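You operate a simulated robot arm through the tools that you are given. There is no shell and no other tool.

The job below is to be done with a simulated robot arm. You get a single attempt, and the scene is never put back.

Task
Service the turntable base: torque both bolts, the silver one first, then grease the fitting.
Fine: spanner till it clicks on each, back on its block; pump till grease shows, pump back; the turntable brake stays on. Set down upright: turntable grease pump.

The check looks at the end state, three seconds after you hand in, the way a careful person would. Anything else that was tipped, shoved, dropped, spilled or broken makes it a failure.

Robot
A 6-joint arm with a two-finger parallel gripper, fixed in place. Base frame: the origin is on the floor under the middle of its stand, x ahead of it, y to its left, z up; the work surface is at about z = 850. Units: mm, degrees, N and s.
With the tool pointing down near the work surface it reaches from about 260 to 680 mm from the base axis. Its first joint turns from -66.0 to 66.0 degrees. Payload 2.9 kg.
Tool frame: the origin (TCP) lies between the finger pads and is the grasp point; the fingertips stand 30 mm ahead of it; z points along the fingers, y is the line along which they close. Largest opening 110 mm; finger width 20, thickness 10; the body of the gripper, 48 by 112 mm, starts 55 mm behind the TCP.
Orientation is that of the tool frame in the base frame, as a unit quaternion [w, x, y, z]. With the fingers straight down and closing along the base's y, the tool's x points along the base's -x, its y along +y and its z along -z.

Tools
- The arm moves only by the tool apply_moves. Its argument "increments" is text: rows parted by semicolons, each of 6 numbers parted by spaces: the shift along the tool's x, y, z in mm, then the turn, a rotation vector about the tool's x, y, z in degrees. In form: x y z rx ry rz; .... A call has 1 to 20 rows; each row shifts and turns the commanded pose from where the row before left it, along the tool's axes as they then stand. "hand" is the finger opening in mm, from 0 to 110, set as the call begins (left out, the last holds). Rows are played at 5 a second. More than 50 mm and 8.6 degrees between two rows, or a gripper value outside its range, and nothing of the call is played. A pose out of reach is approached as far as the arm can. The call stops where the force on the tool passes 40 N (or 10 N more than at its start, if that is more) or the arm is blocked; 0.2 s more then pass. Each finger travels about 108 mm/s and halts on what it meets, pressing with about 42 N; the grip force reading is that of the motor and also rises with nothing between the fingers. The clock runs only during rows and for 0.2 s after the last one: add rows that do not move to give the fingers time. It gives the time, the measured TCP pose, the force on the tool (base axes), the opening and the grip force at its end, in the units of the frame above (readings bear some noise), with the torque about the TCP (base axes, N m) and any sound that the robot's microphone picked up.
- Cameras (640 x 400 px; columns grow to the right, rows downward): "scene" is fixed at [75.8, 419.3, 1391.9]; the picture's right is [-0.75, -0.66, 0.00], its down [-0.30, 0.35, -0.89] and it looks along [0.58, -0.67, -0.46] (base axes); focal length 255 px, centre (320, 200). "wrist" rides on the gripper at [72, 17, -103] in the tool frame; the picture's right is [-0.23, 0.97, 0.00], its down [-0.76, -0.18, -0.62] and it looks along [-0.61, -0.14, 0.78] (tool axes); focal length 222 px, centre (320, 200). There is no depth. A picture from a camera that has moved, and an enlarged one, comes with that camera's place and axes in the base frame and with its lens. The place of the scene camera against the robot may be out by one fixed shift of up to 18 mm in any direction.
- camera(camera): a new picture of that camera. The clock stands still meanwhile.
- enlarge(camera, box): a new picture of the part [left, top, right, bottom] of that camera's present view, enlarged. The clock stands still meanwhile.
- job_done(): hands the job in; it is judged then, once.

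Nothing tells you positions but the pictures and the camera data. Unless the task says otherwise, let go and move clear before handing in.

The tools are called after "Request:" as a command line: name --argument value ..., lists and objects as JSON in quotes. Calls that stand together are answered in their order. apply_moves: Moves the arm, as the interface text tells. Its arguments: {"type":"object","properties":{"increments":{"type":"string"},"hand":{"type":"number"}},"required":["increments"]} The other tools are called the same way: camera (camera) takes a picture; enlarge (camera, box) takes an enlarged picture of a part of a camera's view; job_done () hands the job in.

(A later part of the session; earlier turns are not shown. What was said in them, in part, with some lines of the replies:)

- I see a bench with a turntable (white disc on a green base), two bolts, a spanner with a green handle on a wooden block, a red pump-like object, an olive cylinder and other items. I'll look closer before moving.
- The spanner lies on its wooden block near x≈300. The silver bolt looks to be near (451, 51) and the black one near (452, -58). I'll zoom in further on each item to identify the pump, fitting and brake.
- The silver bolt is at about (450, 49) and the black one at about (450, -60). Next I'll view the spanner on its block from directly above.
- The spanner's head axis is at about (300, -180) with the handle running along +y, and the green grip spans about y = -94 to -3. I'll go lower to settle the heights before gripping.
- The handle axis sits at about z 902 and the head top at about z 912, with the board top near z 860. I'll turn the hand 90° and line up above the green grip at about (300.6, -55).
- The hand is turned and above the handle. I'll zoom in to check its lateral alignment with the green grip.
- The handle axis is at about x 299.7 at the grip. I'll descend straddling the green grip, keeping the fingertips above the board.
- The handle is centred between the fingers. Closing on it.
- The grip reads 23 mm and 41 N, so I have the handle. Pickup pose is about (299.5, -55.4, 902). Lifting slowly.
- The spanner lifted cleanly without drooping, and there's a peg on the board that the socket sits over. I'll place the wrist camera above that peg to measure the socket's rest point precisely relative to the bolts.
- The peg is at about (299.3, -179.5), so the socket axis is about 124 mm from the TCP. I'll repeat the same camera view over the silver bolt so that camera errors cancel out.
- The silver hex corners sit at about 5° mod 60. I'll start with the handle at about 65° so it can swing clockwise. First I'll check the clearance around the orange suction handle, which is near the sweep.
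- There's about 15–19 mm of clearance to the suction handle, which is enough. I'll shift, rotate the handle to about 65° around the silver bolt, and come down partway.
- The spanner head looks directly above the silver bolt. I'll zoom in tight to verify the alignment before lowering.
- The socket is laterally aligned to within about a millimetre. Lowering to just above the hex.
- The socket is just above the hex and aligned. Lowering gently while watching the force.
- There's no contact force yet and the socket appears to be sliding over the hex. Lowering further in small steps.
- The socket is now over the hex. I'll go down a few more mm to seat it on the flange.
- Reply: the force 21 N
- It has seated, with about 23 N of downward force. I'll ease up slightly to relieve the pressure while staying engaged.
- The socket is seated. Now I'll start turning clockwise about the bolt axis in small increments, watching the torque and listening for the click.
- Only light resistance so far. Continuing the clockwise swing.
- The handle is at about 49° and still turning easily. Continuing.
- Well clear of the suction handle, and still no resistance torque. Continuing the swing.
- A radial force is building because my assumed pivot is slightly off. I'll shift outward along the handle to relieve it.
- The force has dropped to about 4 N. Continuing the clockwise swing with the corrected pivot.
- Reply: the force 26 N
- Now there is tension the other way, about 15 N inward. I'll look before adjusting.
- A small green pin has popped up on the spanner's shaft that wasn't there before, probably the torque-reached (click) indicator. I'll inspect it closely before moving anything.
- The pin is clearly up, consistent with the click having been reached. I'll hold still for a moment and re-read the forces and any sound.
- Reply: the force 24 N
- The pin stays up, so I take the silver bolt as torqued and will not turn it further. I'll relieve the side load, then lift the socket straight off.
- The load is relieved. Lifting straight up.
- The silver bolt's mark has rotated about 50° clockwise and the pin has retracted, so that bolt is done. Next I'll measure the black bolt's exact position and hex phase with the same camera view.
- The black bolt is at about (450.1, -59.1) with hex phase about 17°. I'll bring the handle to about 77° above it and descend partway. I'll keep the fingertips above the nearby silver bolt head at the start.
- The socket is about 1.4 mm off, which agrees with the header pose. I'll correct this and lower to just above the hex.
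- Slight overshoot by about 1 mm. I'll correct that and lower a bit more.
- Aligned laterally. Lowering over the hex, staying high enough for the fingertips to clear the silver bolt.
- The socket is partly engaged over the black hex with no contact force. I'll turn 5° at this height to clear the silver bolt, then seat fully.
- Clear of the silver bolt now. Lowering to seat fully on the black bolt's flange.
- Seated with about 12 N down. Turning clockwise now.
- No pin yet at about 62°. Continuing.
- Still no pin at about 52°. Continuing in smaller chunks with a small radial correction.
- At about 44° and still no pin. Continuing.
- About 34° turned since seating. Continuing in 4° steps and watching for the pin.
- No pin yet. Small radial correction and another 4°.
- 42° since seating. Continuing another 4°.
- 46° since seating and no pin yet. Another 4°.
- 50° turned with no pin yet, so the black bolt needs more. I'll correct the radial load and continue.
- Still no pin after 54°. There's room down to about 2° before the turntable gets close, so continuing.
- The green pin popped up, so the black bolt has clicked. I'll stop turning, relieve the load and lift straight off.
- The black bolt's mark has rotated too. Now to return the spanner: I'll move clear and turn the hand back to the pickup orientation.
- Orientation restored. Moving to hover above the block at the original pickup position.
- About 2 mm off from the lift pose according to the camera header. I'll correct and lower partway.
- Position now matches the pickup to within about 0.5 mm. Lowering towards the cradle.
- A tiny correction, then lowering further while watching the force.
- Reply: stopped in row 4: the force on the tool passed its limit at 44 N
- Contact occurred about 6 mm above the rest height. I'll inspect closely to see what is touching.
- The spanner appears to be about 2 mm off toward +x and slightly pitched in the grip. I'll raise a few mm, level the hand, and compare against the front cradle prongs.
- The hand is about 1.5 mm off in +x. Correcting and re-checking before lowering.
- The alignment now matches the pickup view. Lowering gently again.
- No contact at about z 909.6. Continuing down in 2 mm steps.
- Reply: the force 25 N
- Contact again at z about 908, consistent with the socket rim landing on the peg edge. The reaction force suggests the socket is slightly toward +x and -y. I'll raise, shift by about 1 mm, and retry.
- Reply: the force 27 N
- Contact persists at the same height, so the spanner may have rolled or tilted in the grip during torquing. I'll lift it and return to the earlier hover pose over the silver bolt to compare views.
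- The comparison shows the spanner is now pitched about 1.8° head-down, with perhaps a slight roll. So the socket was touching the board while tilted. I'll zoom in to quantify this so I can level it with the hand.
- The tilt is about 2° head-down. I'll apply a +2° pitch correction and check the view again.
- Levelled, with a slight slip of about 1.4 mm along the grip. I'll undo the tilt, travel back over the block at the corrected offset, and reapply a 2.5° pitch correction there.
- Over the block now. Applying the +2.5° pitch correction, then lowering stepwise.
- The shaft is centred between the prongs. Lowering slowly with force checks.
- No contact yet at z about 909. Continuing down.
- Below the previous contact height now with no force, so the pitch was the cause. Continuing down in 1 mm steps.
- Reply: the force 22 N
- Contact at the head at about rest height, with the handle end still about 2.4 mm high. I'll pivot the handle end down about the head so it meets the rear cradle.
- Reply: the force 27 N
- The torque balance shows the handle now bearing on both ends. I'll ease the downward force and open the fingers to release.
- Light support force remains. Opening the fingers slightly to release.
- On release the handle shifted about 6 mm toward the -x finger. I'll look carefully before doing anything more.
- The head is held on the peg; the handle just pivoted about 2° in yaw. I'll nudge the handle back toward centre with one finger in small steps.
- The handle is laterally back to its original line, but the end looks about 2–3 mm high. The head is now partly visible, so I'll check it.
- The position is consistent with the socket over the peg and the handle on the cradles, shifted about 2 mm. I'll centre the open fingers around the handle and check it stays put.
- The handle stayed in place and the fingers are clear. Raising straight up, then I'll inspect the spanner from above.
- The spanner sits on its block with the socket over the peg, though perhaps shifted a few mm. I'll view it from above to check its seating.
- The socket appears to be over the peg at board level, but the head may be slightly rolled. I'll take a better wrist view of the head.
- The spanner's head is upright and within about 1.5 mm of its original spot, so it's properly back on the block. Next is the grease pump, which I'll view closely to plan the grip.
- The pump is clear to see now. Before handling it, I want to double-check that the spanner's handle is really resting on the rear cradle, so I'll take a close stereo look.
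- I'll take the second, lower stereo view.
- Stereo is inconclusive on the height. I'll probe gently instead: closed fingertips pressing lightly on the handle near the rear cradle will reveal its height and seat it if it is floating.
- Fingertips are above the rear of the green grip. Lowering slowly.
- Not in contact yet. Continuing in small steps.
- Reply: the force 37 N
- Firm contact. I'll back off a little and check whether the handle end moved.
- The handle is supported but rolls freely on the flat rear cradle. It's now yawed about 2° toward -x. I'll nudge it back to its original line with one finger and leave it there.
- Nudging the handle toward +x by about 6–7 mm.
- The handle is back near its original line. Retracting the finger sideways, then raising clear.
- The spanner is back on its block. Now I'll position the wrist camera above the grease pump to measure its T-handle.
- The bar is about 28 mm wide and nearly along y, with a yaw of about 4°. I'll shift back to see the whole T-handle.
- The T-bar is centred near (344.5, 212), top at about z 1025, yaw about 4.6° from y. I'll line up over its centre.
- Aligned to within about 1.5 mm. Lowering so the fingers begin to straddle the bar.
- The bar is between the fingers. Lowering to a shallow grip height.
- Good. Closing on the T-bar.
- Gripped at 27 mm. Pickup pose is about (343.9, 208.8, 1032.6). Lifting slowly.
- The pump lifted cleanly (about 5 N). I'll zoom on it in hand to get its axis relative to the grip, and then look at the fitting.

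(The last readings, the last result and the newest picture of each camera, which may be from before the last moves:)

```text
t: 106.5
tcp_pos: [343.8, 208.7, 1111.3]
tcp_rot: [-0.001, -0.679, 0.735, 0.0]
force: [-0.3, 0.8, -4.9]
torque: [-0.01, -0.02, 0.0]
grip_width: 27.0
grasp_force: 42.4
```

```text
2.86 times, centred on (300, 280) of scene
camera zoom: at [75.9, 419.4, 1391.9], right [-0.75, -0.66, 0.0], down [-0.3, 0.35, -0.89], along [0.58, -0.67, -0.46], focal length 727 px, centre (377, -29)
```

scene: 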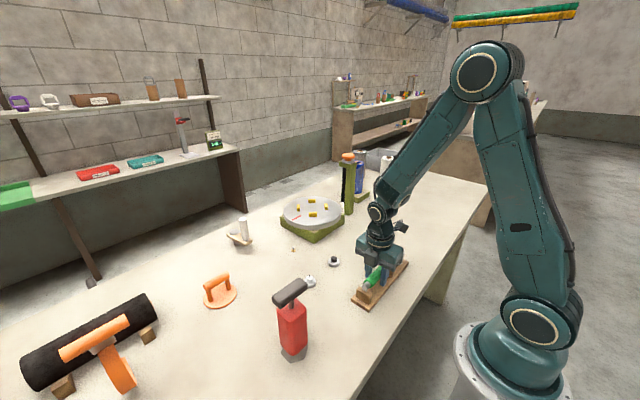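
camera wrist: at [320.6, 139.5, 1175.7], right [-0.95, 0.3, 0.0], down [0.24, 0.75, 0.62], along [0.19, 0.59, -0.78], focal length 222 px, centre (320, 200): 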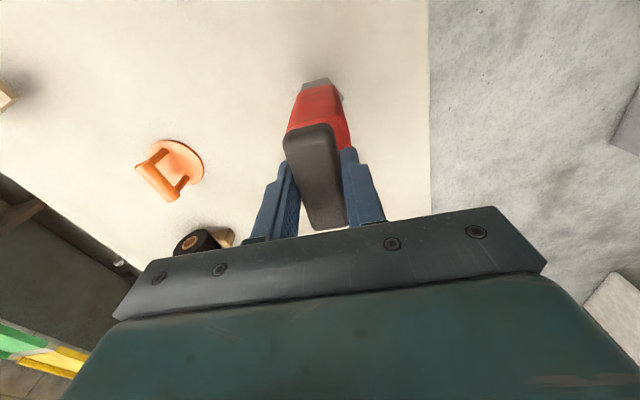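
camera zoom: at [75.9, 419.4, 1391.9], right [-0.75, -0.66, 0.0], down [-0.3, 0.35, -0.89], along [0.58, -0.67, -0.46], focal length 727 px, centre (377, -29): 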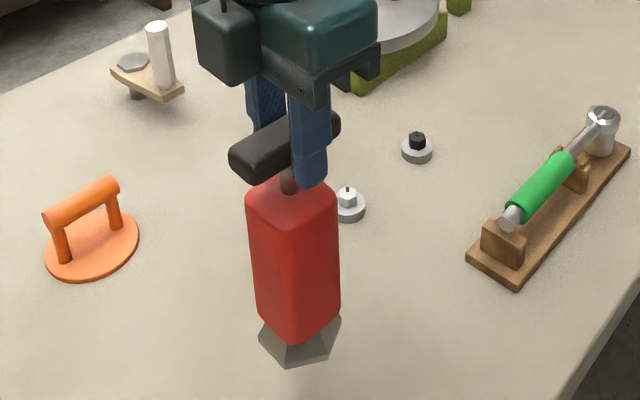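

The pump's hex nose centre sits about (+1.8, +3.7) mm from the TCP. Now I'll view the fitting with the wrist camera to measure it precisely.

Request:
apply_moves --increments "29.4 -30.2 0 0 0 0; 29.4 -30.2 0 0 0 0; 29.4 -30.2 0 0 0 0; 29.4 -30.2 0 0 0 0; 29.4 -30.2 0 0 0 0; 0 0 0 0 0 0; 0 0 0 0 0 0"

Request:
camera --camera "wrist"

Request:
enlarge --camera "wrist" --box '[190, 30, 270, 90]'

Request:
enlarge --camera "scene" --box '[250, 180, 350, 300]'

```text
t: 108.0
tcp_pos: [483.7, 51.3, 1113.8]
tcp_rot: [-0.002, -0.678, 0.735, -0.001]
force: [0.2, -0.6, -5.4]
torque: [-0.01, 0.01, 0.02]
grip_width: 26.9
grasp_force: 42.1
```

```text
taken
camera wrist: at [459.9, -19.4, 1215.3], right [-0.95, 0.3, 0.0], down [0.24, 0.75, 0.62], along [0.19, 0.59, -0.78], focal length 222 px, centre (320, 200)
```

wrist: 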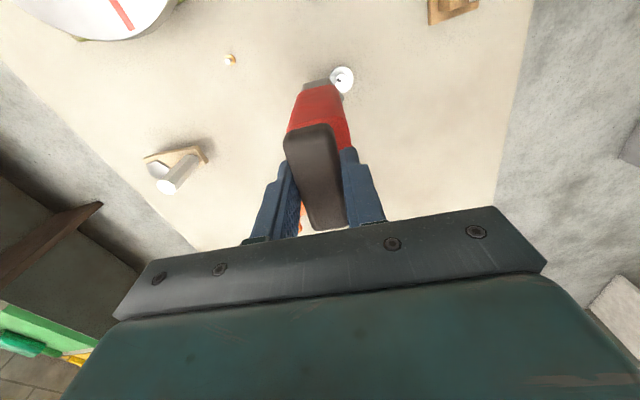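

```text
6.67 times, centred on (230, 60) of wrist
camera zoom: at [459.9, -19.4, 1215.3], right [-0.95, 0.3, 0.0], down [0.24, 0.75, 0.62], along [0.19, 0.59, -0.78], focal length 1481 px, centre (920, 1133)
```

zoom: 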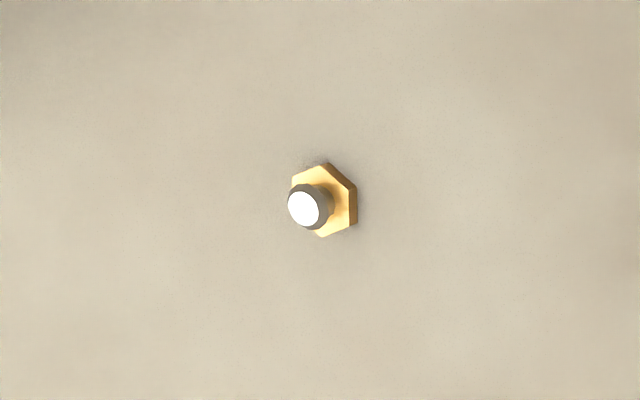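

```text
3.33 times, centred on (300, 240) of scene
camera zoom: at [75.9, 419.3, 1391.9], right [-0.75, -0.66, 0.0], down [-0.3, 0.35, -0.89], along [0.58, -0.67, -0.46], focal length 849 px, centre (387, 67)
```

zoom: 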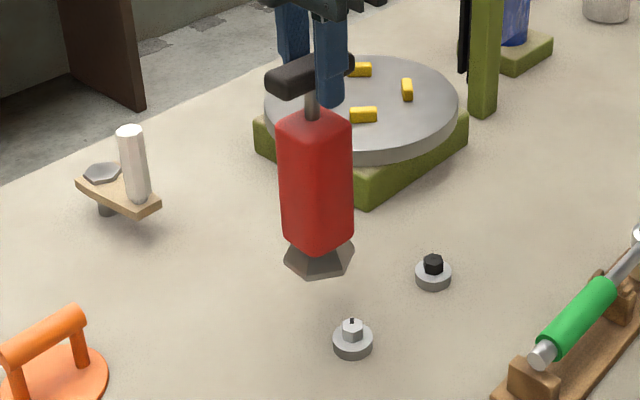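

The fitting axis is at about (588.7, -18.4). I'll carry the pump over it and stop with the nose about 15 mm above the fitting for a visual check.

Request:
apply_moves --increments "21.5 -36.6 0 0 0 0; 21.5 -36.6 0 0 0 0; 21.5 -36.6 0 0 0 0; 0 0 20 0 0 0; 0 0 20 0 0 0; 0 0 0 0 0 0; 0 0 0 0 0 0"

Request:
camera --camera "wrist"

Request:
enlarge --camera "scene" --box '[250, 180, 340, 270]'

Request:
enlarge --camera "scene" --box '[275, 225, 315, 260]'

```text
t: 109.7
tcp_pos: [586.0, -21.0, 1074.5]
tcp_rot: [-0.001, -0.678, 0.735, 0.0]
force: [-0.5, -1.0, -4.4]
torque: [0.03, 0.0, 0.0]
grip_width: 27.3
grasp_force: 41.8
```

```text
taken
camera wrist: at [563.6, -92.1, 1176.9], right [-0.95, 0.3, 0.0], down [0.24, 0.75, 0.62], along [0.19, 0.59, -0.78], focal length 222 px, centre (320, 200)
```

wrist: 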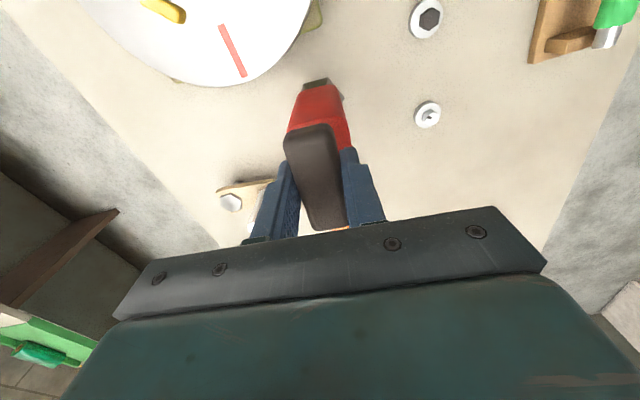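

```text
4.44 times, centred on (295, 225) of scene
camera zoom: at [75.9, 419.3, 1391.9], right [-0.75, -0.66, 0.0], down [-0.3, 0.35, -0.89], along [0.58, -0.67, -0.46], focal length 1132 px, centre (431, 89)
```

zoom: 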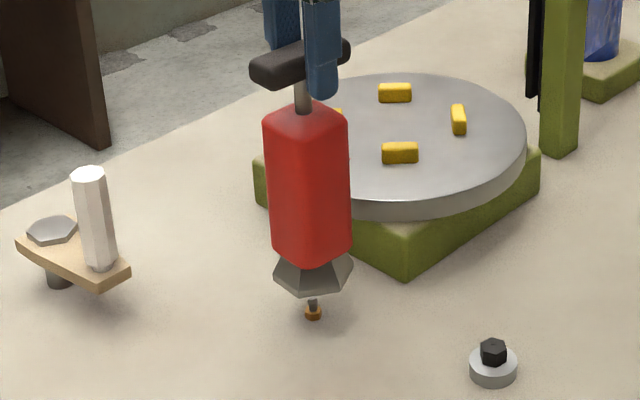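

```text
11.43 times, centred on (295, 242) of scene
camera zoom: at [75.9, 419.3, 1391.9], right [-0.75, -0.66, 0.0], down [-0.3, 0.35, -0.89], along [0.58, -0.67, -0.46], focal length 2910 px, centre (606, -286)
```

zoom: 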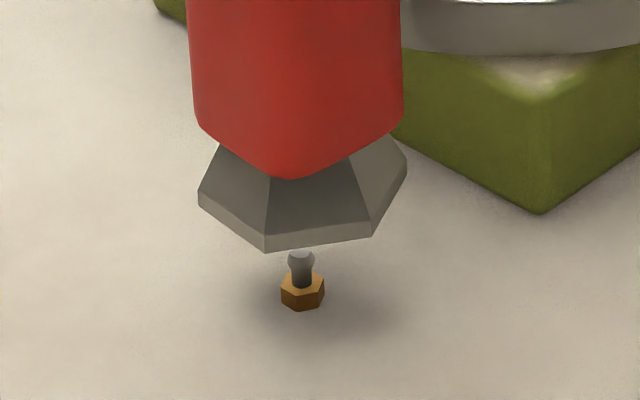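

The pump nose is almost directly above the fitting. A small correction, then lower until just above the nipple and re-check.

Request:
apply_moves --increments "-1.2 -0.3 6 0 0 0; 0 0 6 0 0 0; 0 0 0 0 0 0; 0 0 0 0 0 0"

Request:
enlarge --camera "scene" --box '[275, 225, 315, 260]'

Request:
camera --camera "wrist"

```text
t: 110.7
tcp_pos: [587.4, -20.7, 1060.5]
tcp_rot: [-0.001, -0.678, 0.735, 0.0]
force: [0.0, 0.1, -4.2]
torque: [0.01, 0.01, 0.0]
grip_width: 27.3
grasp_force: 42.0
```

```text
11.43 times, centred on (295, 242) of scene
camera zoom: at [75.9, 419.3, 1391.9], right [-0.75, -0.66, 0.0], down [-0.3, 0.35, -0.89], along [0.58, -0.67, -0.46], focal length 2910 px, centre (606, -286)
```

zoom: 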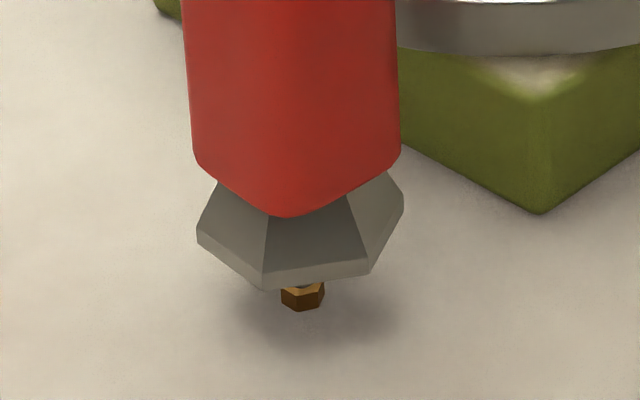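

```text
taken
camera wrist: at [564.3, -91.1, 1164.2], right [-0.95, 0.3, 0.0], down [0.24, 0.75, 0.62], along [0.19, 0.59, -0.78], focal length 222 px, centre (320, 200)
```

wrist: 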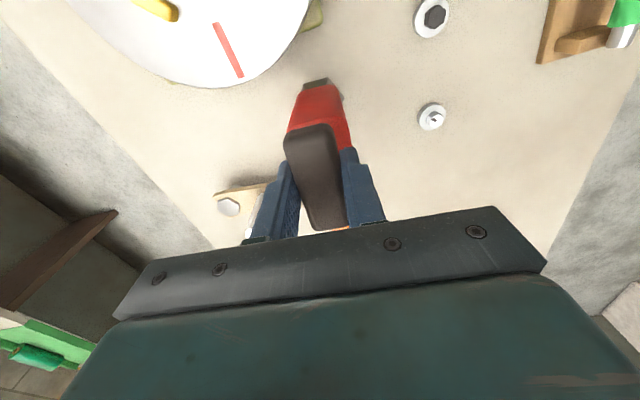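

Laterally aligned and consistent in depth. Lowering gently onto the fitting with force checks.

Request:
apply_moves --increments "0.4 0 4 0 0 0; 0 0 4 0 0 0; 0 0 3 0 0 0; 0 0 0 0 0 0"

Request:
enlarge --camera "scene" --box '[275, 225, 315, 260]'

```text
t: 111.7
tcp_pos: [588.6, -20.2, 1049.2]
tcp_rot: [-0.001, -0.678, 0.735, 0.0]
force: [0.1, 0.7, -5.1]
torque: [-0.01, 0.0, 0.0]
grip_width: 27.5
grasp_force: 41.8
```

```text
11.43 times, centred on (295, 242) of scene
camera zoom: at [75.9, 419.3, 1391.9], right [-0.75, -0.66, 0.0], down [-0.3, 0.35, -0.89], along [0.58, -0.67, -0.46], focal length 2910 px, centre (606, -286)
```

zoom: 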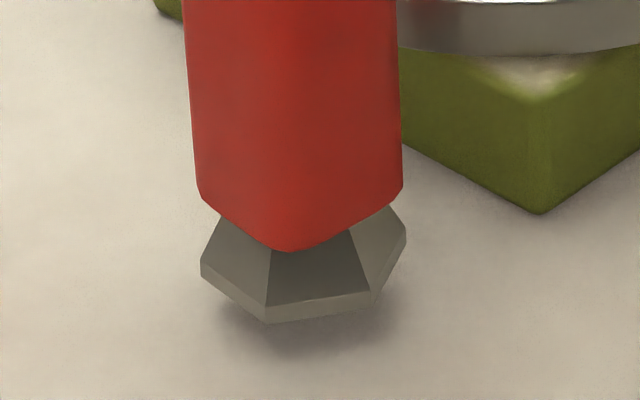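

No contact yet. Continuing down.

Request:
apply_moves --increments "0 0 3 0 0 0; 0 0 3 0 0 0; 0 0 0 0 0 0"

Request:
enlarge --camera "scene" --box '[275, 225, 315, 260]'

```text
t: 112.5
tcp_pos: [587.2, -21.9, 1043.3]
tcp_rot: [-0.002, -0.678, 0.735, 0.0]
force: [-0.8, -0.8, -4.8]
torque: [-0.02, 0.01, 0.01]
grip_width: 27.3
grasp_force: 42.2
```

```text
11.43 times, centred on (295, 242) of scene
camera zoom: at [75.9, 419.3, 1391.9], right [-0.75, -0.66, 0.0], down [-0.3, 0.35, -0.89], along [0.58, -0.67, -0.46], focal length 2910 px, centre (606, -286)
```

zoom: 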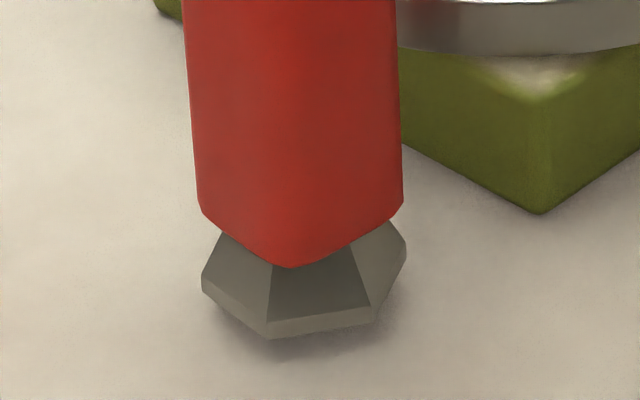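

The nose is now over the fitting with no contact. Continuing to the table in small steps.

Request:
apply_moves --increments "0 0 3 0 0 0; 0 0 2.5 0 0 0; 0 0 0 0 0 0"

Request:
enlarge --camera "scene" --box '[275, 225, 315, 260]'

```text
t: 113.2
tcp_pos: [587.0, -20.3, 1037.8]
tcp_rot: [-0.001, -0.678, 0.735, 0.0]
force: [-0.6, 0.2, -4.5]
torque: [-0.01, -0.03, -0.01]
grip_width: 27.1
grasp_force: 41.8
```

```text
11.43 times, centred on (295, 242) of scene
camera zoom: at [75.9, 419.3, 1391.9], right [-0.75, -0.66, 0.0], down [-0.3, 0.35, -0.89], along [0.58, -0.67, -0.46], focal length 2910 px, centre (606, -286)
```

zoom: 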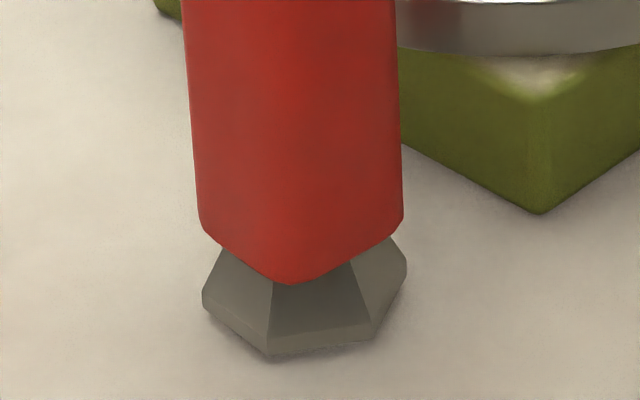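

Base is about 5 mm above the table. Lowering the rest of the way.

Request:
apply_moves --increments "0 0 2 0 0 0; 0 0 2 0 0 0; 0 0 0 0 0 0"

Request:
enlarge --camera "scene" --box '[275, 225, 315, 260]'

```text
t: 114.0
tcp_pos: [586.4, -20.3, 1034.1]
tcp_rot: [-0.002, -0.678, 0.735, 0.0]
force: [0.6, 0.1, -5.4]
torque: [0.01, 0.02, 0.0]
grip_width: 27.1
grasp_force: 41.4
```

```text
11.43 times, centred on (295, 242) of scene
camera zoom: at [75.9, 419.3, 1391.9], right [-0.75, -0.66, 0.0], down [-0.3, 0.35, -0.89], along [0.58, -0.67, -0.46], focal length 2910 px, centre (606, -286)
```

zoom: 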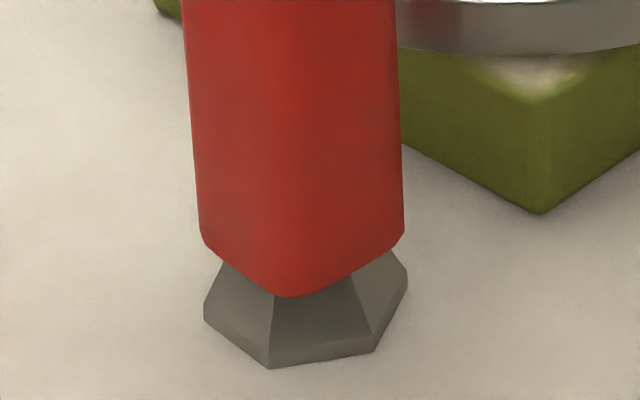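

Still carrying the weight. One to two more mm.

Request:
apply_moves --increments "0 0 1 0 0 0; 0 0 1 0 0 0; 0 0 0 0 0 0"

```text
t: 114.8
tcp_pos: [586.5, -20.3, 1032.5]
tcp_rot: [0.0, -0.678, 0.735, -0.001]
force: [-1.2, 0.5, 1.3]
torque: [0.15, 0.03, 0.04]
grip_width: 27.1
grasp_force: 42.3
```

The pump stands on the table over the fitting. Now I'll press the handle down in small steps and watch the force.

Request:
apply_moves --increments "0 0 2 0 0 0; 0 0 2 0 0 0; 0 0 2 0 0 0; 0 0 0 0 0 0"

Request:
enlarge --camera "scene" --box '[260, 180, 330, 260]'

```text
t: 115.8
tcp_pos: [587.5, -21.2, 1026.8]
tcp_rot: [-0.001, -0.678, 0.735, 0.0]
force: [-0.5, 3.0, 1.1]
torque: [0.36, -0.09, 0.1]
grip_width: 27.2
grasp_force: 41.1
```

```text
5.00 times, centred on (295, 220) of scene
camera zoom: at [75.8, 419.4, 1391.9], right [-0.75, -0.66, 0.0], down [-0.3, 0.35, -0.89], along [0.58, -0.67, -0.46], focal length 1273 px, centre (445, 100)
```

zoom: 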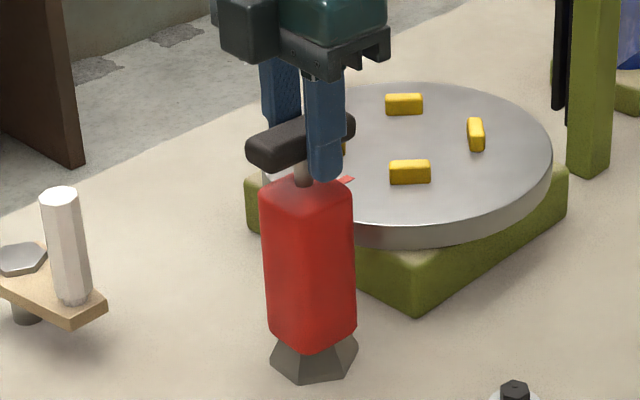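

The handle moves down with light resistance. Continuing the stroke.

Request:
apply_moves --increments "0 0 2 0 0 0; 0 0 2 0 0 0; 0 0 2 0 0 0; 0 0 2 0 0 0; 0 0 0 0 0 0"

Request:
enlarge --camera "scene" --box '[260, 180, 330, 260]'

```text
t: 117.0
tcp_pos: [586.6, -21.7, 1018.0]
tcp_rot: [0.0, -0.678, 0.735, -0.001]
force: [1.2, -2.1, 3.3]
torque: [-0.25, -0.04, 0.05]
grip_width: 26.9
grasp_force: 42.1
heard: click
```

```text
5.00 times, centred on (295, 220) of scene
camera zoom: at [75.8, 419.3, 1391.9], right [-0.75, -0.66, 0.0], down [-0.3, 0.35, -0.89], along [0.58, -0.67, -0.46], focal length 1273 px, centre (445, 100)
```

zoom: 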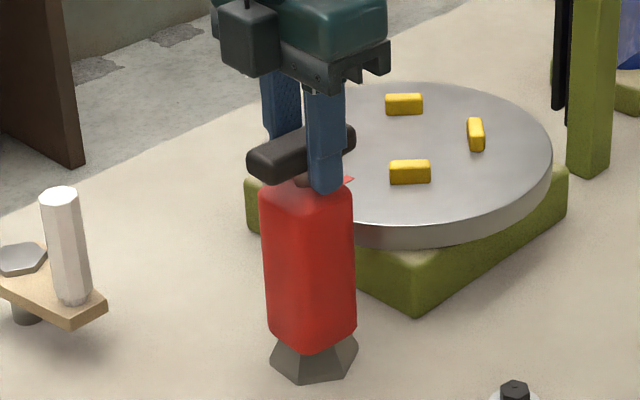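

I heard a click at the bottom of the stroke. I'll check the base for grease, then raise the handle for another stroke.

Request:
enlarge --camera "scene" --box '[270, 215, 320, 260]'

Request:
apply_moves --increments "0 0 -3 0 0 0; 0 0 -3 0 0 0; 0 0 -4 0 0 0; 0 0 -3 0 0 0; 0 0 0 0 0 0"

Request:
enlarge --camera "scene" --box '[260, 180, 330, 260]'

```text
8.89 times, centred on (295, 238) of scene
camera zoom: at [75.8, 419.3, 1391.9], right [-0.75, -0.66, 0.0], down [-0.3, 0.35, -0.89], along [0.58, -0.67, -0.46], focal length 2263 px, centre (542, -133)
```

zoom: 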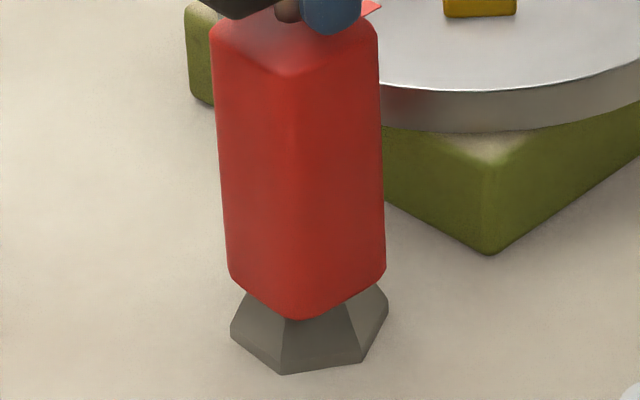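

```text
t: 118.2
tcp_pos: [587.2, -19.9, 1030.9]
tcp_rot: [-0.002, -0.678, 0.735, 0.0]
force: [-2.2, -1.8, 0.0]
torque: [-0.2, 0.08, 0.01]
grip_width: 27.2
grasp_force: 42.2
```

```text
5.00 times, centred on (295, 220) of scene
camera zoom: at [75.8, 419.3, 1391.9], right [-0.75, -0.66, 0.0], down [-0.3, 0.35, -0.89], along [0.58, -0.67, -0.46], focal length 1273 px, centre (445, 100)
```

zoom: 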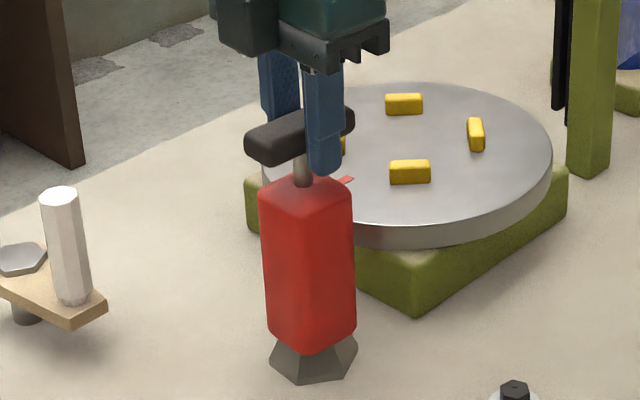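

No grease yet. Second stroke: press down and bring it back up.

Request:
apply_moves --increments "0 0 3 0 0 0; 0 0 3 0 0 0; 0 0 3 0 0 0; 0 0 3 0 0 0; 0 0 2 0 0 0; 0 0 0 0 0 0"

Request:
enlarge --camera "scene" --box '[260, 200, 330, 260]'

```text
t: 119.7
tcp_pos: [587.1, -21.7, 1016.9]
tcp_rot: [-0.001, -0.678, 0.735, -0.001]
force: [-1.9, 0.3, 3.8]
torque: [0.28, -0.01, 0.01]
grip_width: 27.0
grasp_force: 41.9
heard: click
```

```text
6.67 times, centred on (295, 230) of scene
camera zoom: at [75.7, 419.4, 1391.9], right [-0.75, -0.66, 0.0], down [-0.3, 0.35, -0.89], along [0.58, -0.67, -0.46], focal length 1697 px, centre (487, 0)
```

zoom: 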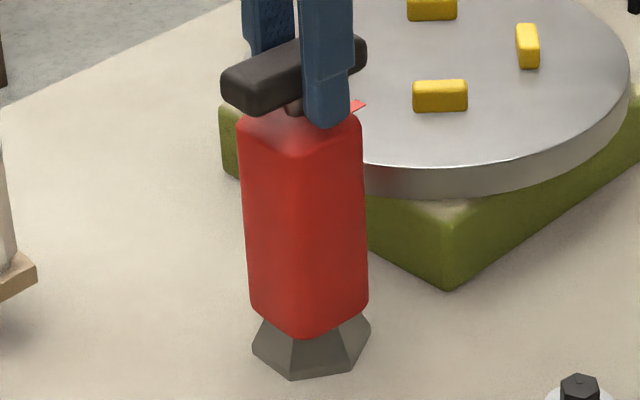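

Another click. Raising and checking for grease from the wrist camera as well.

Request:
apply_moves --increments "0 0 -3 0 0 0; 0 0 -4 0 0 0; 0 0 -4 0 0 0; 0 0 -3 0 0 0; 0 0 0 0 0 0"

Request:
enlarge --camera "scene" --box '[270, 215, 320, 260]'

Request:
enlarge --camera "wrist" --box '[250, 50, 390, 160]'

```text
t: 120.8
tcp_pos: [586.4, -21.2, 1030.1]
tcp_rot: [-0.002, -0.678, 0.735, 0.0]
force: [1.2, -1.0, 0.1]
torque: [-0.06, -0.22, 0.0]
grip_width: 27.0
grasp_force: 41.7
```

```text
8.89 times, centred on (295, 238) of scene
camera zoom: at [75.8, 419.3, 1391.9], right [-0.75, -0.66, 0.0], down [-0.3, 0.35, -0.89], along [0.58, -0.67, -0.46], focal length 2263 px, centre (542, -133)
```

zoom: 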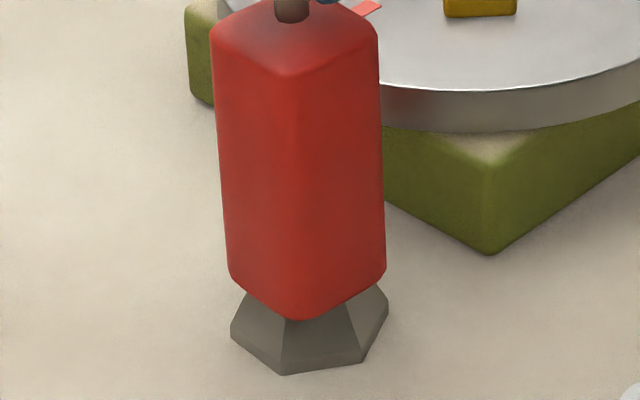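

```text
3.64 times, centred on (320, 105) of wrist
camera zoom: at [563.9, -91.8, 1133.4], right [-0.95, 0.31, 0.0], down [0.24, 0.75, 0.62], along [0.19, 0.59, -0.78], focal length 808 px, centre (320, 546)
```

zoom: 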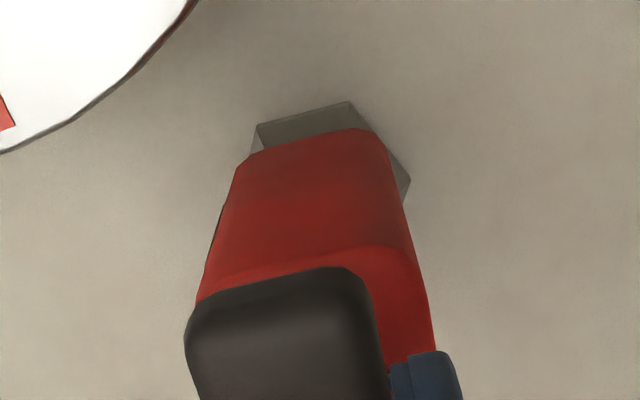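

No grease yet. Third stroke.

Request:
apply_moves --increments "0 0 3 0 0 0; 0 0 3 0 0 0; 0 0 3 0 0 0; 0 0 3 0 0 0; 0 0 2 0 0 0; 0 0 0 0 0 0; 0 0 -3 0 0 0; 0 0 -4 0 0 0; 0 0 -4 0 0 0; 0 0 -3 0 0 0; 0 0 0 0 0 0"

Request:
enlarge --camera "scene" --box '[270, 215, 320, 260]'

Request:
enlarge --camera "wrist" --box '[250, 50, 390, 160]'

Request:
camera --camera "scene"

```text
t: 123.2
tcp_pos: [586.8, -20.8, 1032.2]
tcp_rot: [-0.002, -0.678, 0.735, 0.0]
force: [0.5, 0.4, 0.4]
torque: [0.12, -0.03, -0.03]
grip_width: 27.3
grasp_force: 42.3
heard: click
```

```text
8.89 times, centred on (295, 238) of scene
camera zoom: at [75.8, 419.3, 1391.9], right [-0.75, -0.66, 0.0], down [-0.3, 0.35, -0.89], along [0.58, -0.67, -0.46], focal length 2263 px, centre (542, -133)
```

zoom: 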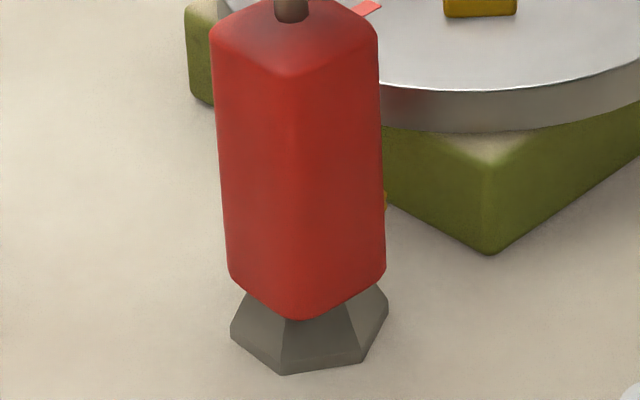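

```text
3.64 times, centred on (320, 105) of wrist
camera zoom: at [564.3, -91.9, 1134.9], right [-0.95, 0.3, 0.0], down [0.24, 0.75, 0.62], along [0.19, 0.59, -0.78], focal length 808 px, centre (320, 546)
```

zoom: 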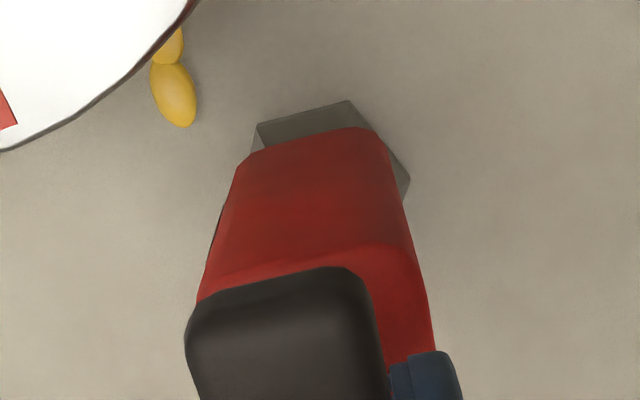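

```text
taken
```

scene: 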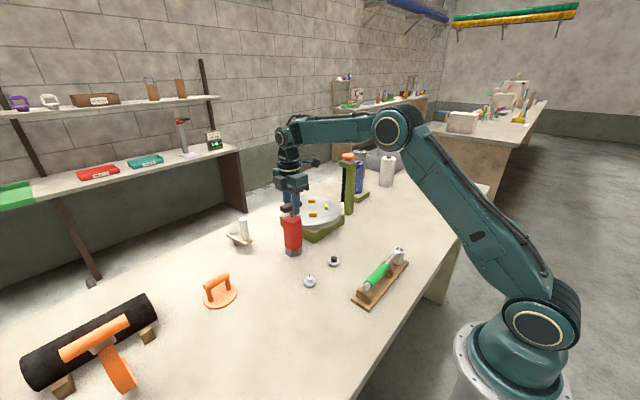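

Yellow grease has appeared at the turntable bearing, so I stop pumping. The handle is back up; now I'll lift the pump straight up off the fitting.

Request:
apply_moves --increments "0 0 -4 0 0 0; 0 0 -6 0 0 0; 0 0 -10 0 0 0; 0 0 -20 0 0 0; 0 0 -20 0 0 0; 0 0 -20 0 0 0; 0 0 0 0 0 0"

Request:
enlarge --camera "scene" --box '[250, 170, 350, 260]'

Request:
camera --camera "wrist"

```text
t: 124.8
tcp_pos: [586.1, -20.3, 1110.1]
tcp_rot: [-0.001, -0.679, 0.735, 0.0]
force: [-0.4, -1.1, -5.1]
torque: [0.01, 0.01, 0.01]
grip_width: 27.3
grasp_force: 42.1
```

```text
4.44 times, centred on (300, 215) of scene
camera zoom: at [75.9, 419.3, 1391.9], right [-0.75, -0.66, 0.0], down [-0.3, 0.35, -0.89], along [0.58, -0.67, -0.46], focal length 1132 px, centre (409, 133)
```

zoom: 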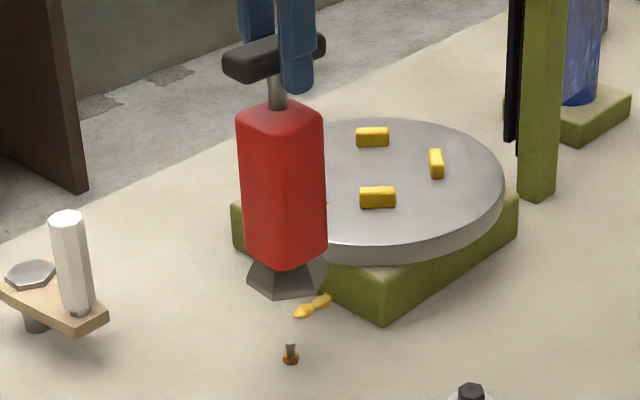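

```text
taken
camera wrist: at [563.2, -91.3, 1213.7], right [-0.95, 0.3, 0.0], down [0.24, 0.75, 0.62], along [0.19, 0.59, -0.78], focal length 222 px, centre (320, 200)
```

wrist: 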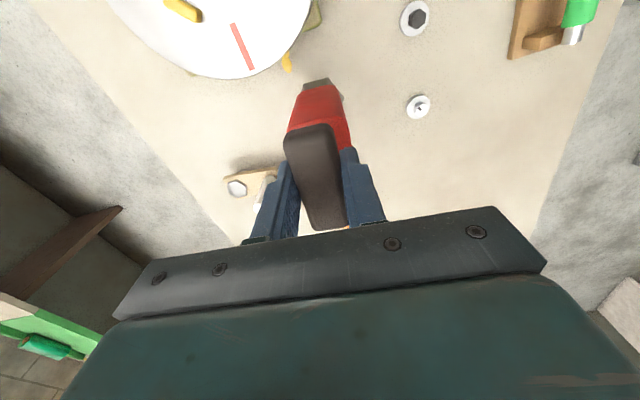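

The fitting is clear and grease is visible by the turntable base. Carrying the pump back to its original spot.

Request:
apply_moves --increments "-26.2 32.45 0 0 0 0; -26.2 32.45 0 0 0 0; -26.2 32.45 0 0 0 0; -26.2 32.45 0 0 0 0; -26.2 32.45 0 0 0 0; -26.2 32.45 0 0 0 0; -26.2 32.45 0 0 0 0; -26.2 32.45 0 0 0 0; 0 0 0 0 0 0; 0 0 0 0 0 0"

Request:
camera --camera "wrist"

Request:
enlarge --camera "scene" --box '[250, 210, 350, 360]'

```text
t: 127.0
tcp_pos: [344.8, 208.7, 1109.5]
tcp_rot: [-0.002, -0.679, 0.735, 0.0]
force: [1.0, -0.1, -5.4]
torque: [-0.02, -0.01, 0.01]
grip_width: 27.0
grasp_force: 41.2
```

```text
taken
camera wrist: at [321.8, 138.6, 1211.9], right [-0.95, 0.3, 0.0], down [0.24, 0.75, 0.62], along [0.19, 0.59, -0.78], focal length 222 px, centre (320, 200)
```

wrist: 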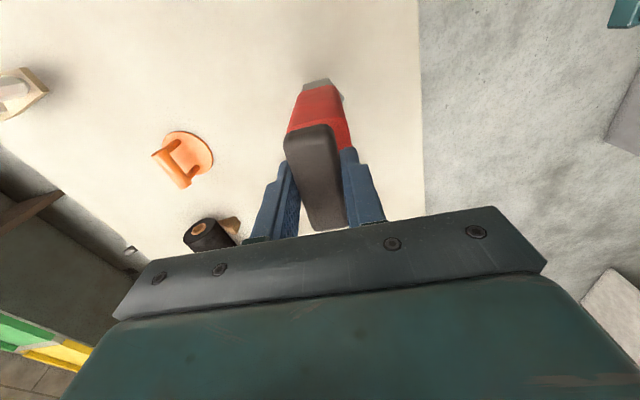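

```text
2.67 times, centred on (300, 285) of scene
camera zoom: at [75.8, 419.4, 1391.9], right [-0.75, -0.66, 0.0], down [-0.3, 0.35, -0.89], along [0.58, -0.67, -0.46], focal length 679 px, centre (373, -27)
```

zoom: 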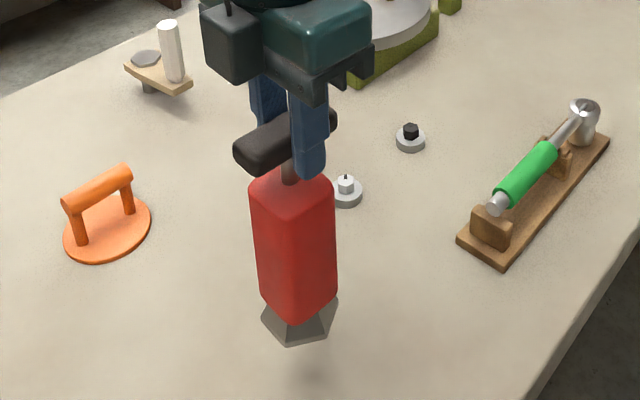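

Above the original spot. Lowering the pump.

Request:
apply_moves --increments "0 0 20 0 0 0; 0 0 20 0 0 0; 0 0 18 0 0 0; 0 0 8 0 0 0; 0 0 4 0 0 0; 0 0 2 0 0 0; 0 0 0 0 0 0"

Request:
enlarge --camera "scene" --box '[250, 240, 350, 370]'

```text
t: 128.7
tcp_pos: [344.4, 209.2, 1038.1]
tcp_rot: [-0.001, -0.678, 0.735, 0.0]
force: [0.6, 0.4, -4.6]
torque: [-0.02, 0.0, 0.01]
grip_width: 27.1
grasp_force: 42.1
```

```text
3.08 times, centred on (300, 305) of scene
camera zoom: at [75.9, 419.4, 1391.9], right [-0.75, -0.66, 0.0], down [-0.3, 0.35, -0.89], along [0.58, -0.67, -0.46], focal length 783 px, centre (382, -123)
```

zoom: 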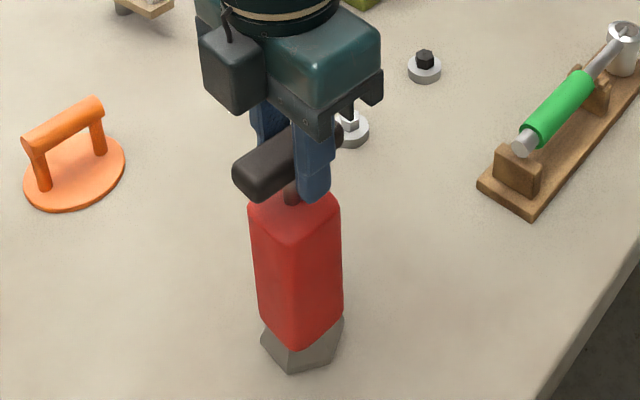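

Still about 5 mm up. Lowering in 1–2 mm steps until the table takes the weight.

Request:
apply_moves --increments "0 0 2 0 0 0; 0 0 1.5 0 0 0; 0 0 0 0 0 0"

Request:
apply_moves --increments "0 0 1 0 0 0; 0 0 0 0 0 0"

```text
t: 129.4
tcp_pos: [345.9, 209.1, 1036.5]
tcp_rot: [-0.002, -0.678, 0.735, 0.0]
force: [-0.2, -0.2, -5.6]
torque: [0.03, -0.01, 0.01]
grip_width: 26.9
grasp_force: 41.8
```

```text
t: 130.1
tcp_pos: [344.3, 209.4, 1034.7]
tcp_rot: [-0.002, -0.678, 0.735, -0.001]
force: [0.5, 0.4, -5.3]
torque: [0.01, 0.01, -0.02]
grip_width: 27.2
grasp_force: 41.8
```

Request:
apply_moves --increments "0 0 1 0 0 0; 0 0 0.7 0 0 0; 0 0 0 0 0 0"

Request:
enlarge --camera "scene" --box '[270, 300, 330, 370]'

```text
t: 130.8
tcp_pos: [344.6, 208.8, 1032.8]
tcp_rot: [-0.001, -0.678, 0.735, 0.0]
force: [-0.1, -0.3, -3.6]
torque: [0.04, 0.03, 0.02]
grip_width: 27.1
grasp_force: 41.9
```

```text
5.71 times, centred on (300, 335) of scene
camera zoom: at [75.8, 419.4, 1391.9], right [-0.75, -0.66, 0.0], down [-0.3, 0.35, -0.89], along [0.58, -0.67, -0.46], focal length 1455 px, centre (434, -571)
```

zoom: 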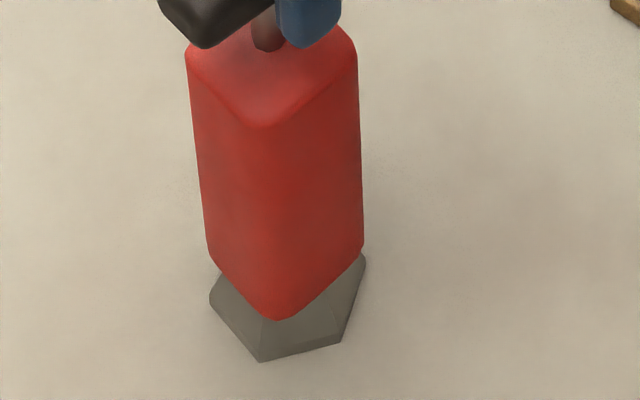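

The table is starting to take the weight. A touch lower, then release.

Request:
apply_moves --increments "0 0 0.8 0 0 0; 0 0 0 0 0 0"

Request:
apply_moves --increments "0 0 0 0 0 0; 0 0 0 0 0 0; 0 0 0 0 0 0" --hand 36

Request:
enlarge --camera "scene" --box '[250, 240, 350, 370]'

Request:
camera --camera "wrist"

```text
t: 131.4
tcp_pos: [344.9, 208.4, 1032.5]
tcp_rot: [0.0, -0.678, 0.735, 0.0]
force: [-1.5, 0.5, -0.7]
torque: [0.04, 0.15, 0.04]
grip_width: 27.2
grasp_force: 41.6
```

```text
t: 132.2
tcp_pos: [344.7, 208.8, 1031.8]
tcp_rot: [-0.001, -0.678, 0.735, 0.0]
force: [0.9, 0.3, 0.6]
torque: [0.0, -0.04, 0.01]
grip_width: 35.9
grasp_force: 0.1
```

```text
3.08 times, centred on (300, 305) of scene
camera zoom: at [75.8, 419.3, 1391.9], right [-0.75, -0.66, 0.0], down [-0.3, 0.35, -0.89], along [0.58, -0.67, -0.46], focal length 783 px, centre (382, -123)
```

zoom: 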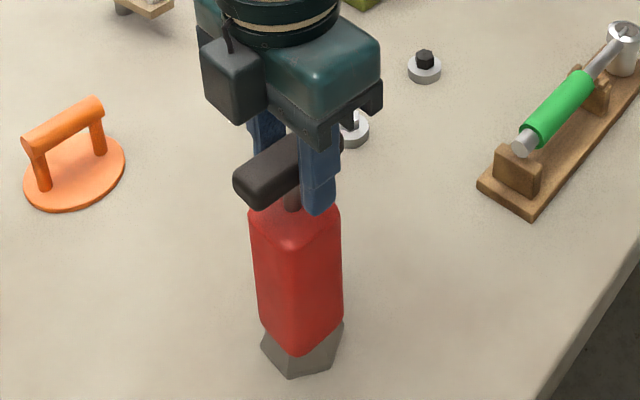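

```text
taken
camera wrist: at [322.1, 138.0, 1134.8], right [-0.95, 0.3, 0.0], down [0.24, 0.75, 0.62], along [0.19, 0.59, -0.78], focal length 222 px, centre (320, 200)
```

wrist: 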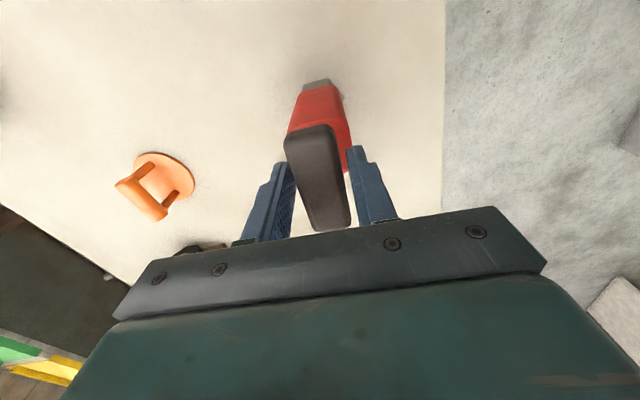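

Pump is standing upright and released. Opening wider and rising straight up.

Request:
apply_moves --increments "0 0 0 0 0 0; 0 0 -8 0 0 0; 0 0 -20 0 0 0; 0 0 -40 0 0 0; 0 0 -45 0 0 0; 0 0 0 0 0 0; 0 0 0 0 0 0" --hand 56

Request:
camera --camera "scene"

Request:
enlarge --camera "scene" --box '[250, 240, 350, 370]'

Request:
enlarge --camera "scene" --box '[280, 235, 350, 290]'

Request:
enlarge --camera "scene" --box '[345, 240, 415, 310]'

Request:
enlarge --camera "scene" --box '[215, 180, 375, 270]'

```text
t: 133.8
tcp_pos: [347.1, 209.8, 1145.6]
tcp_rot: [-0.001, -0.678, 0.735, -0.001]
force: [0.4, -0.1, -0.2]
torque: [-0.01, -0.01, 0.01]
grip_width: 55.8
grasp_force: 0.0
```

```text
taken
```

scene: 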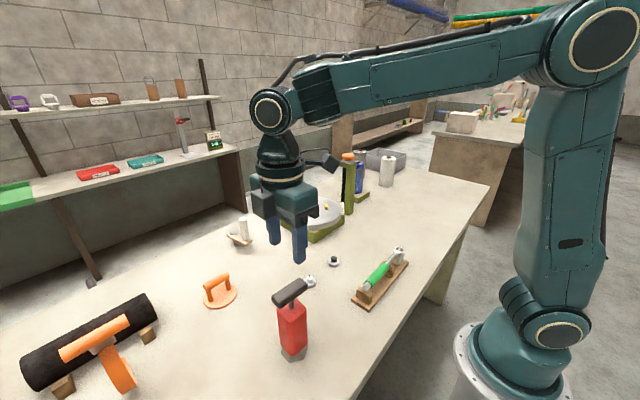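

```text
3.08 times, centred on (300, 305) of scene
camera zoom: at [75.8, 419.3, 1391.9], right [-0.75, -0.66, 0.0], down [-0.3, 0.35, -0.89], along [0.58, -0.67, -0.46], focal length 783 px, centre (382, -123)
```

zoom: 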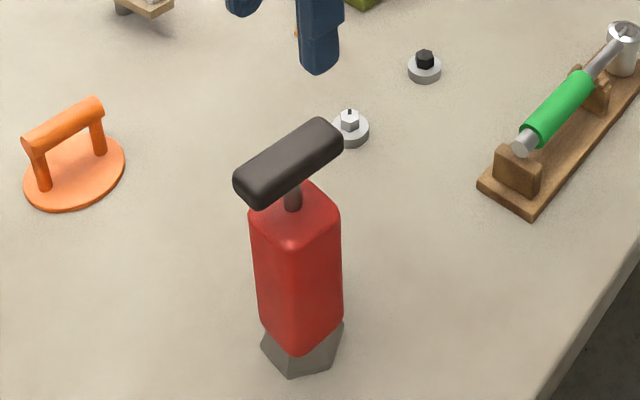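

```text
7.27 times, centred on (315, 262) of scene
camera zoom: at [75.8, 419.3, 1391.9], right [-0.75, -0.66, 0.0], down [-0.3, 0.35, -0.89], along [0.58, -0.67, -0.46], focal length 1852 px, centre (356, -254)
```

zoom: 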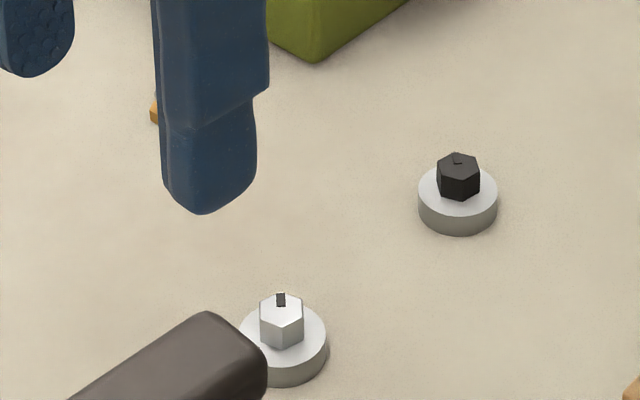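

```text
5.71 times, centred on (380, 275) of scene
camera zoom: at [75.8, 419.3, 1391.9], right [-0.75, -0.66, 0.0], down [-0.3, 0.35, -0.89], along [0.58, -0.67, -0.46], focal length 1455 px, centre (-23, -229)
```

zoom: 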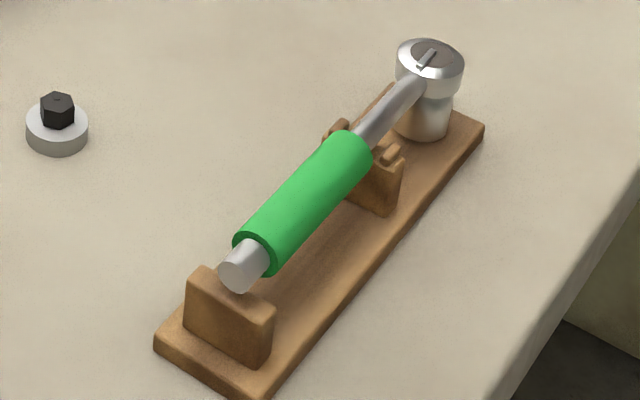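

```text
4.00 times, centred on (295, 225) of scene
camera zoom: at [75.8, 419.3, 1391.9], right [-0.75, -0.66, 0.0], down [-0.3, 0.35, -0.89], along [0.58, -0.67, -0.46], focal length 1018 px, centre (420, 100)
```

zoom: 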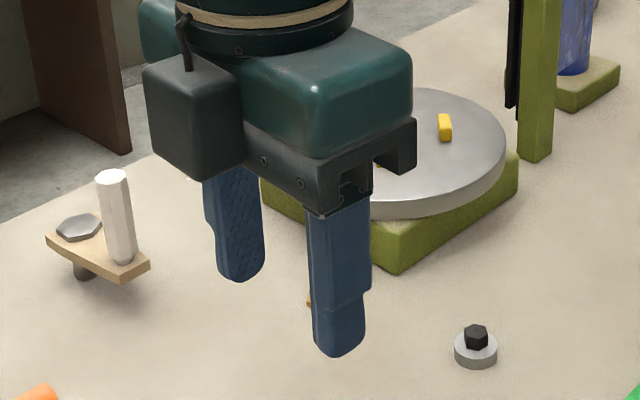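

The pump is back upright in its place. I'll move the arm clear to a neutral pose and do a final check of everything.

Request:
apply_moves --increments "0 0 -40 0 0 0; 0 0 -40 0 0 0; 25 -8 -20 0 0 0; 35 -10 -10 0 0 0; 35 -10 0 0 0 0; 35 -10 0 0 0 0; 0 0 0 0 0 0; 0 0 0 0 0 0"

Request:
camera --camera "scene"

Request:
camera --camera "wrist"

Request:
enlarge --camera "scene" --box '[215, 180, 375, 280]'

Request:
enlarge --camera "scene" --box '[380, 240, 415, 275]'

```text
t: 135.7
tcp_pos: [372.9, 76.9, 1258.2]
tcp_rot: [-0.002, -0.678, 0.735, -0.001]
force: [0.2, -0.8, 0.0]
torque: [-0.01, 0.0, -0.02]
grip_width: 56.3
grasp_force: 0.1
```

```text
taken
```

scene: 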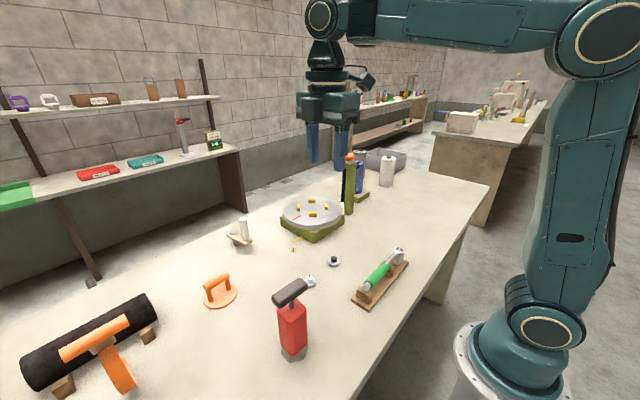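

```text
taken
camera wrist: at [349.7, 7.1, 1360.0], right [-0.95, 0.3, 0.0], down [0.24, 0.75, 0.62], along [0.19, 0.59, -0.78], focal length 222 px, centre (320, 200)
```

wrist: 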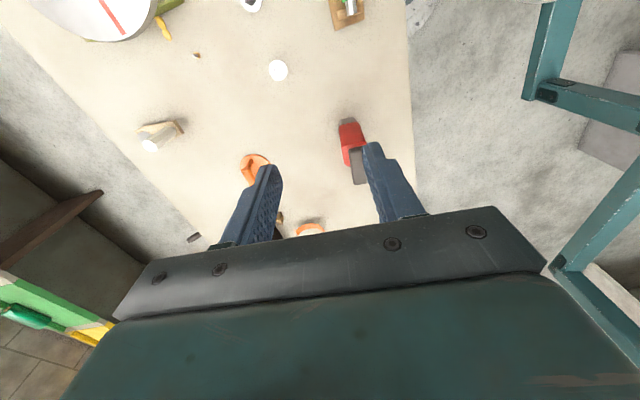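

```text
4.00 times, centred on (295, 230) of scene
camera zoom: at [75.8, 419.3, 1391.9], right [-0.75, -0.66, 0.0], down [-0.3, 0.35, -0.89], along [0.58, -0.67, -0.46], focal length 1018 px, centre (420, 80)
```

zoom: 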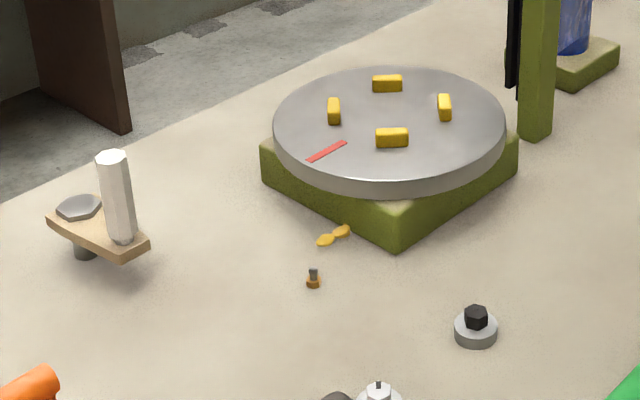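

```text
11.43 times, centred on (398, 258) of scene
camera zoom: at [75.8, 419.3, 1391.9], right [-0.75, -0.66, 0.0], down [-0.3, 0.35, -0.89], along [0.58, -0.67, -0.46], focal length 2910 px, centre (-566, -457)
```

zoom: 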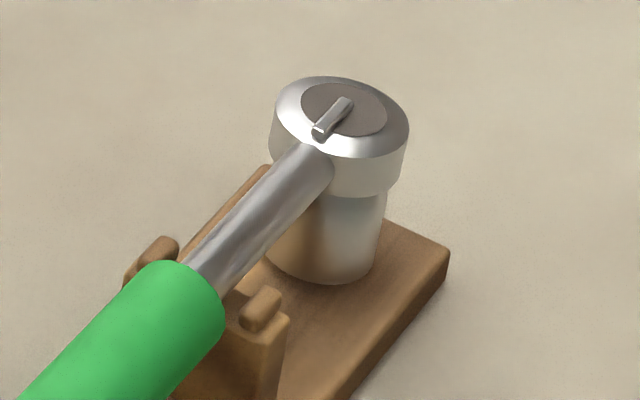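

Final check:
- **Bolts:** both were turned until the spanner's pin popped up, the silver one first. The microphone picked up no click for either, so the pin is my only sign that they reached torque.
- **Spanner:** it rests on its block with the socket over the peg, about 2–3 mm off its original line.
- **Grease:** it shows at the turntable after three pump strokes.
- **Pump:** it stands upright where it was.
- **Brake and turntable:** neither was touched.

The arm is clear, so I'm handing in.

Request:
job_done

```text
The job is handed in.
```

I've finished the turntable service and handed the job in. I can't fully confirm that the bolts reached torque.

- **Bolts:** I turned the silver bolt first, then the black one. Each time I stopped when a green pin popped up on the spanner's shaft. I took the pin as the click, because the microphone reported no click on either bolt, though it did report one on every pump stroke. The silver bolt may be slightly past its click point, because I was turning it in steps of up to 12° when its pin came up.
- **Spanner:** It is back on its block with the socket over the peg, about 2–3 mm off its original position. It tilted in the grip during torquing, so it took several tries to seat, and I then nudged the handle back into line.
- **Grease:** It showed at the turntable after three pump strokes, and I stopped there.
- **Pump:** It is back where it started, standing upright.
- **Brake and turntable:** I didn't touch the turntable or the wooden lever with the white grip, which I took to be the brake. The lever and the disc's red mark look unchanged.

I saw nothing else tipped, moved or spilled. The gripper is empty and the arm is clear of the bench.
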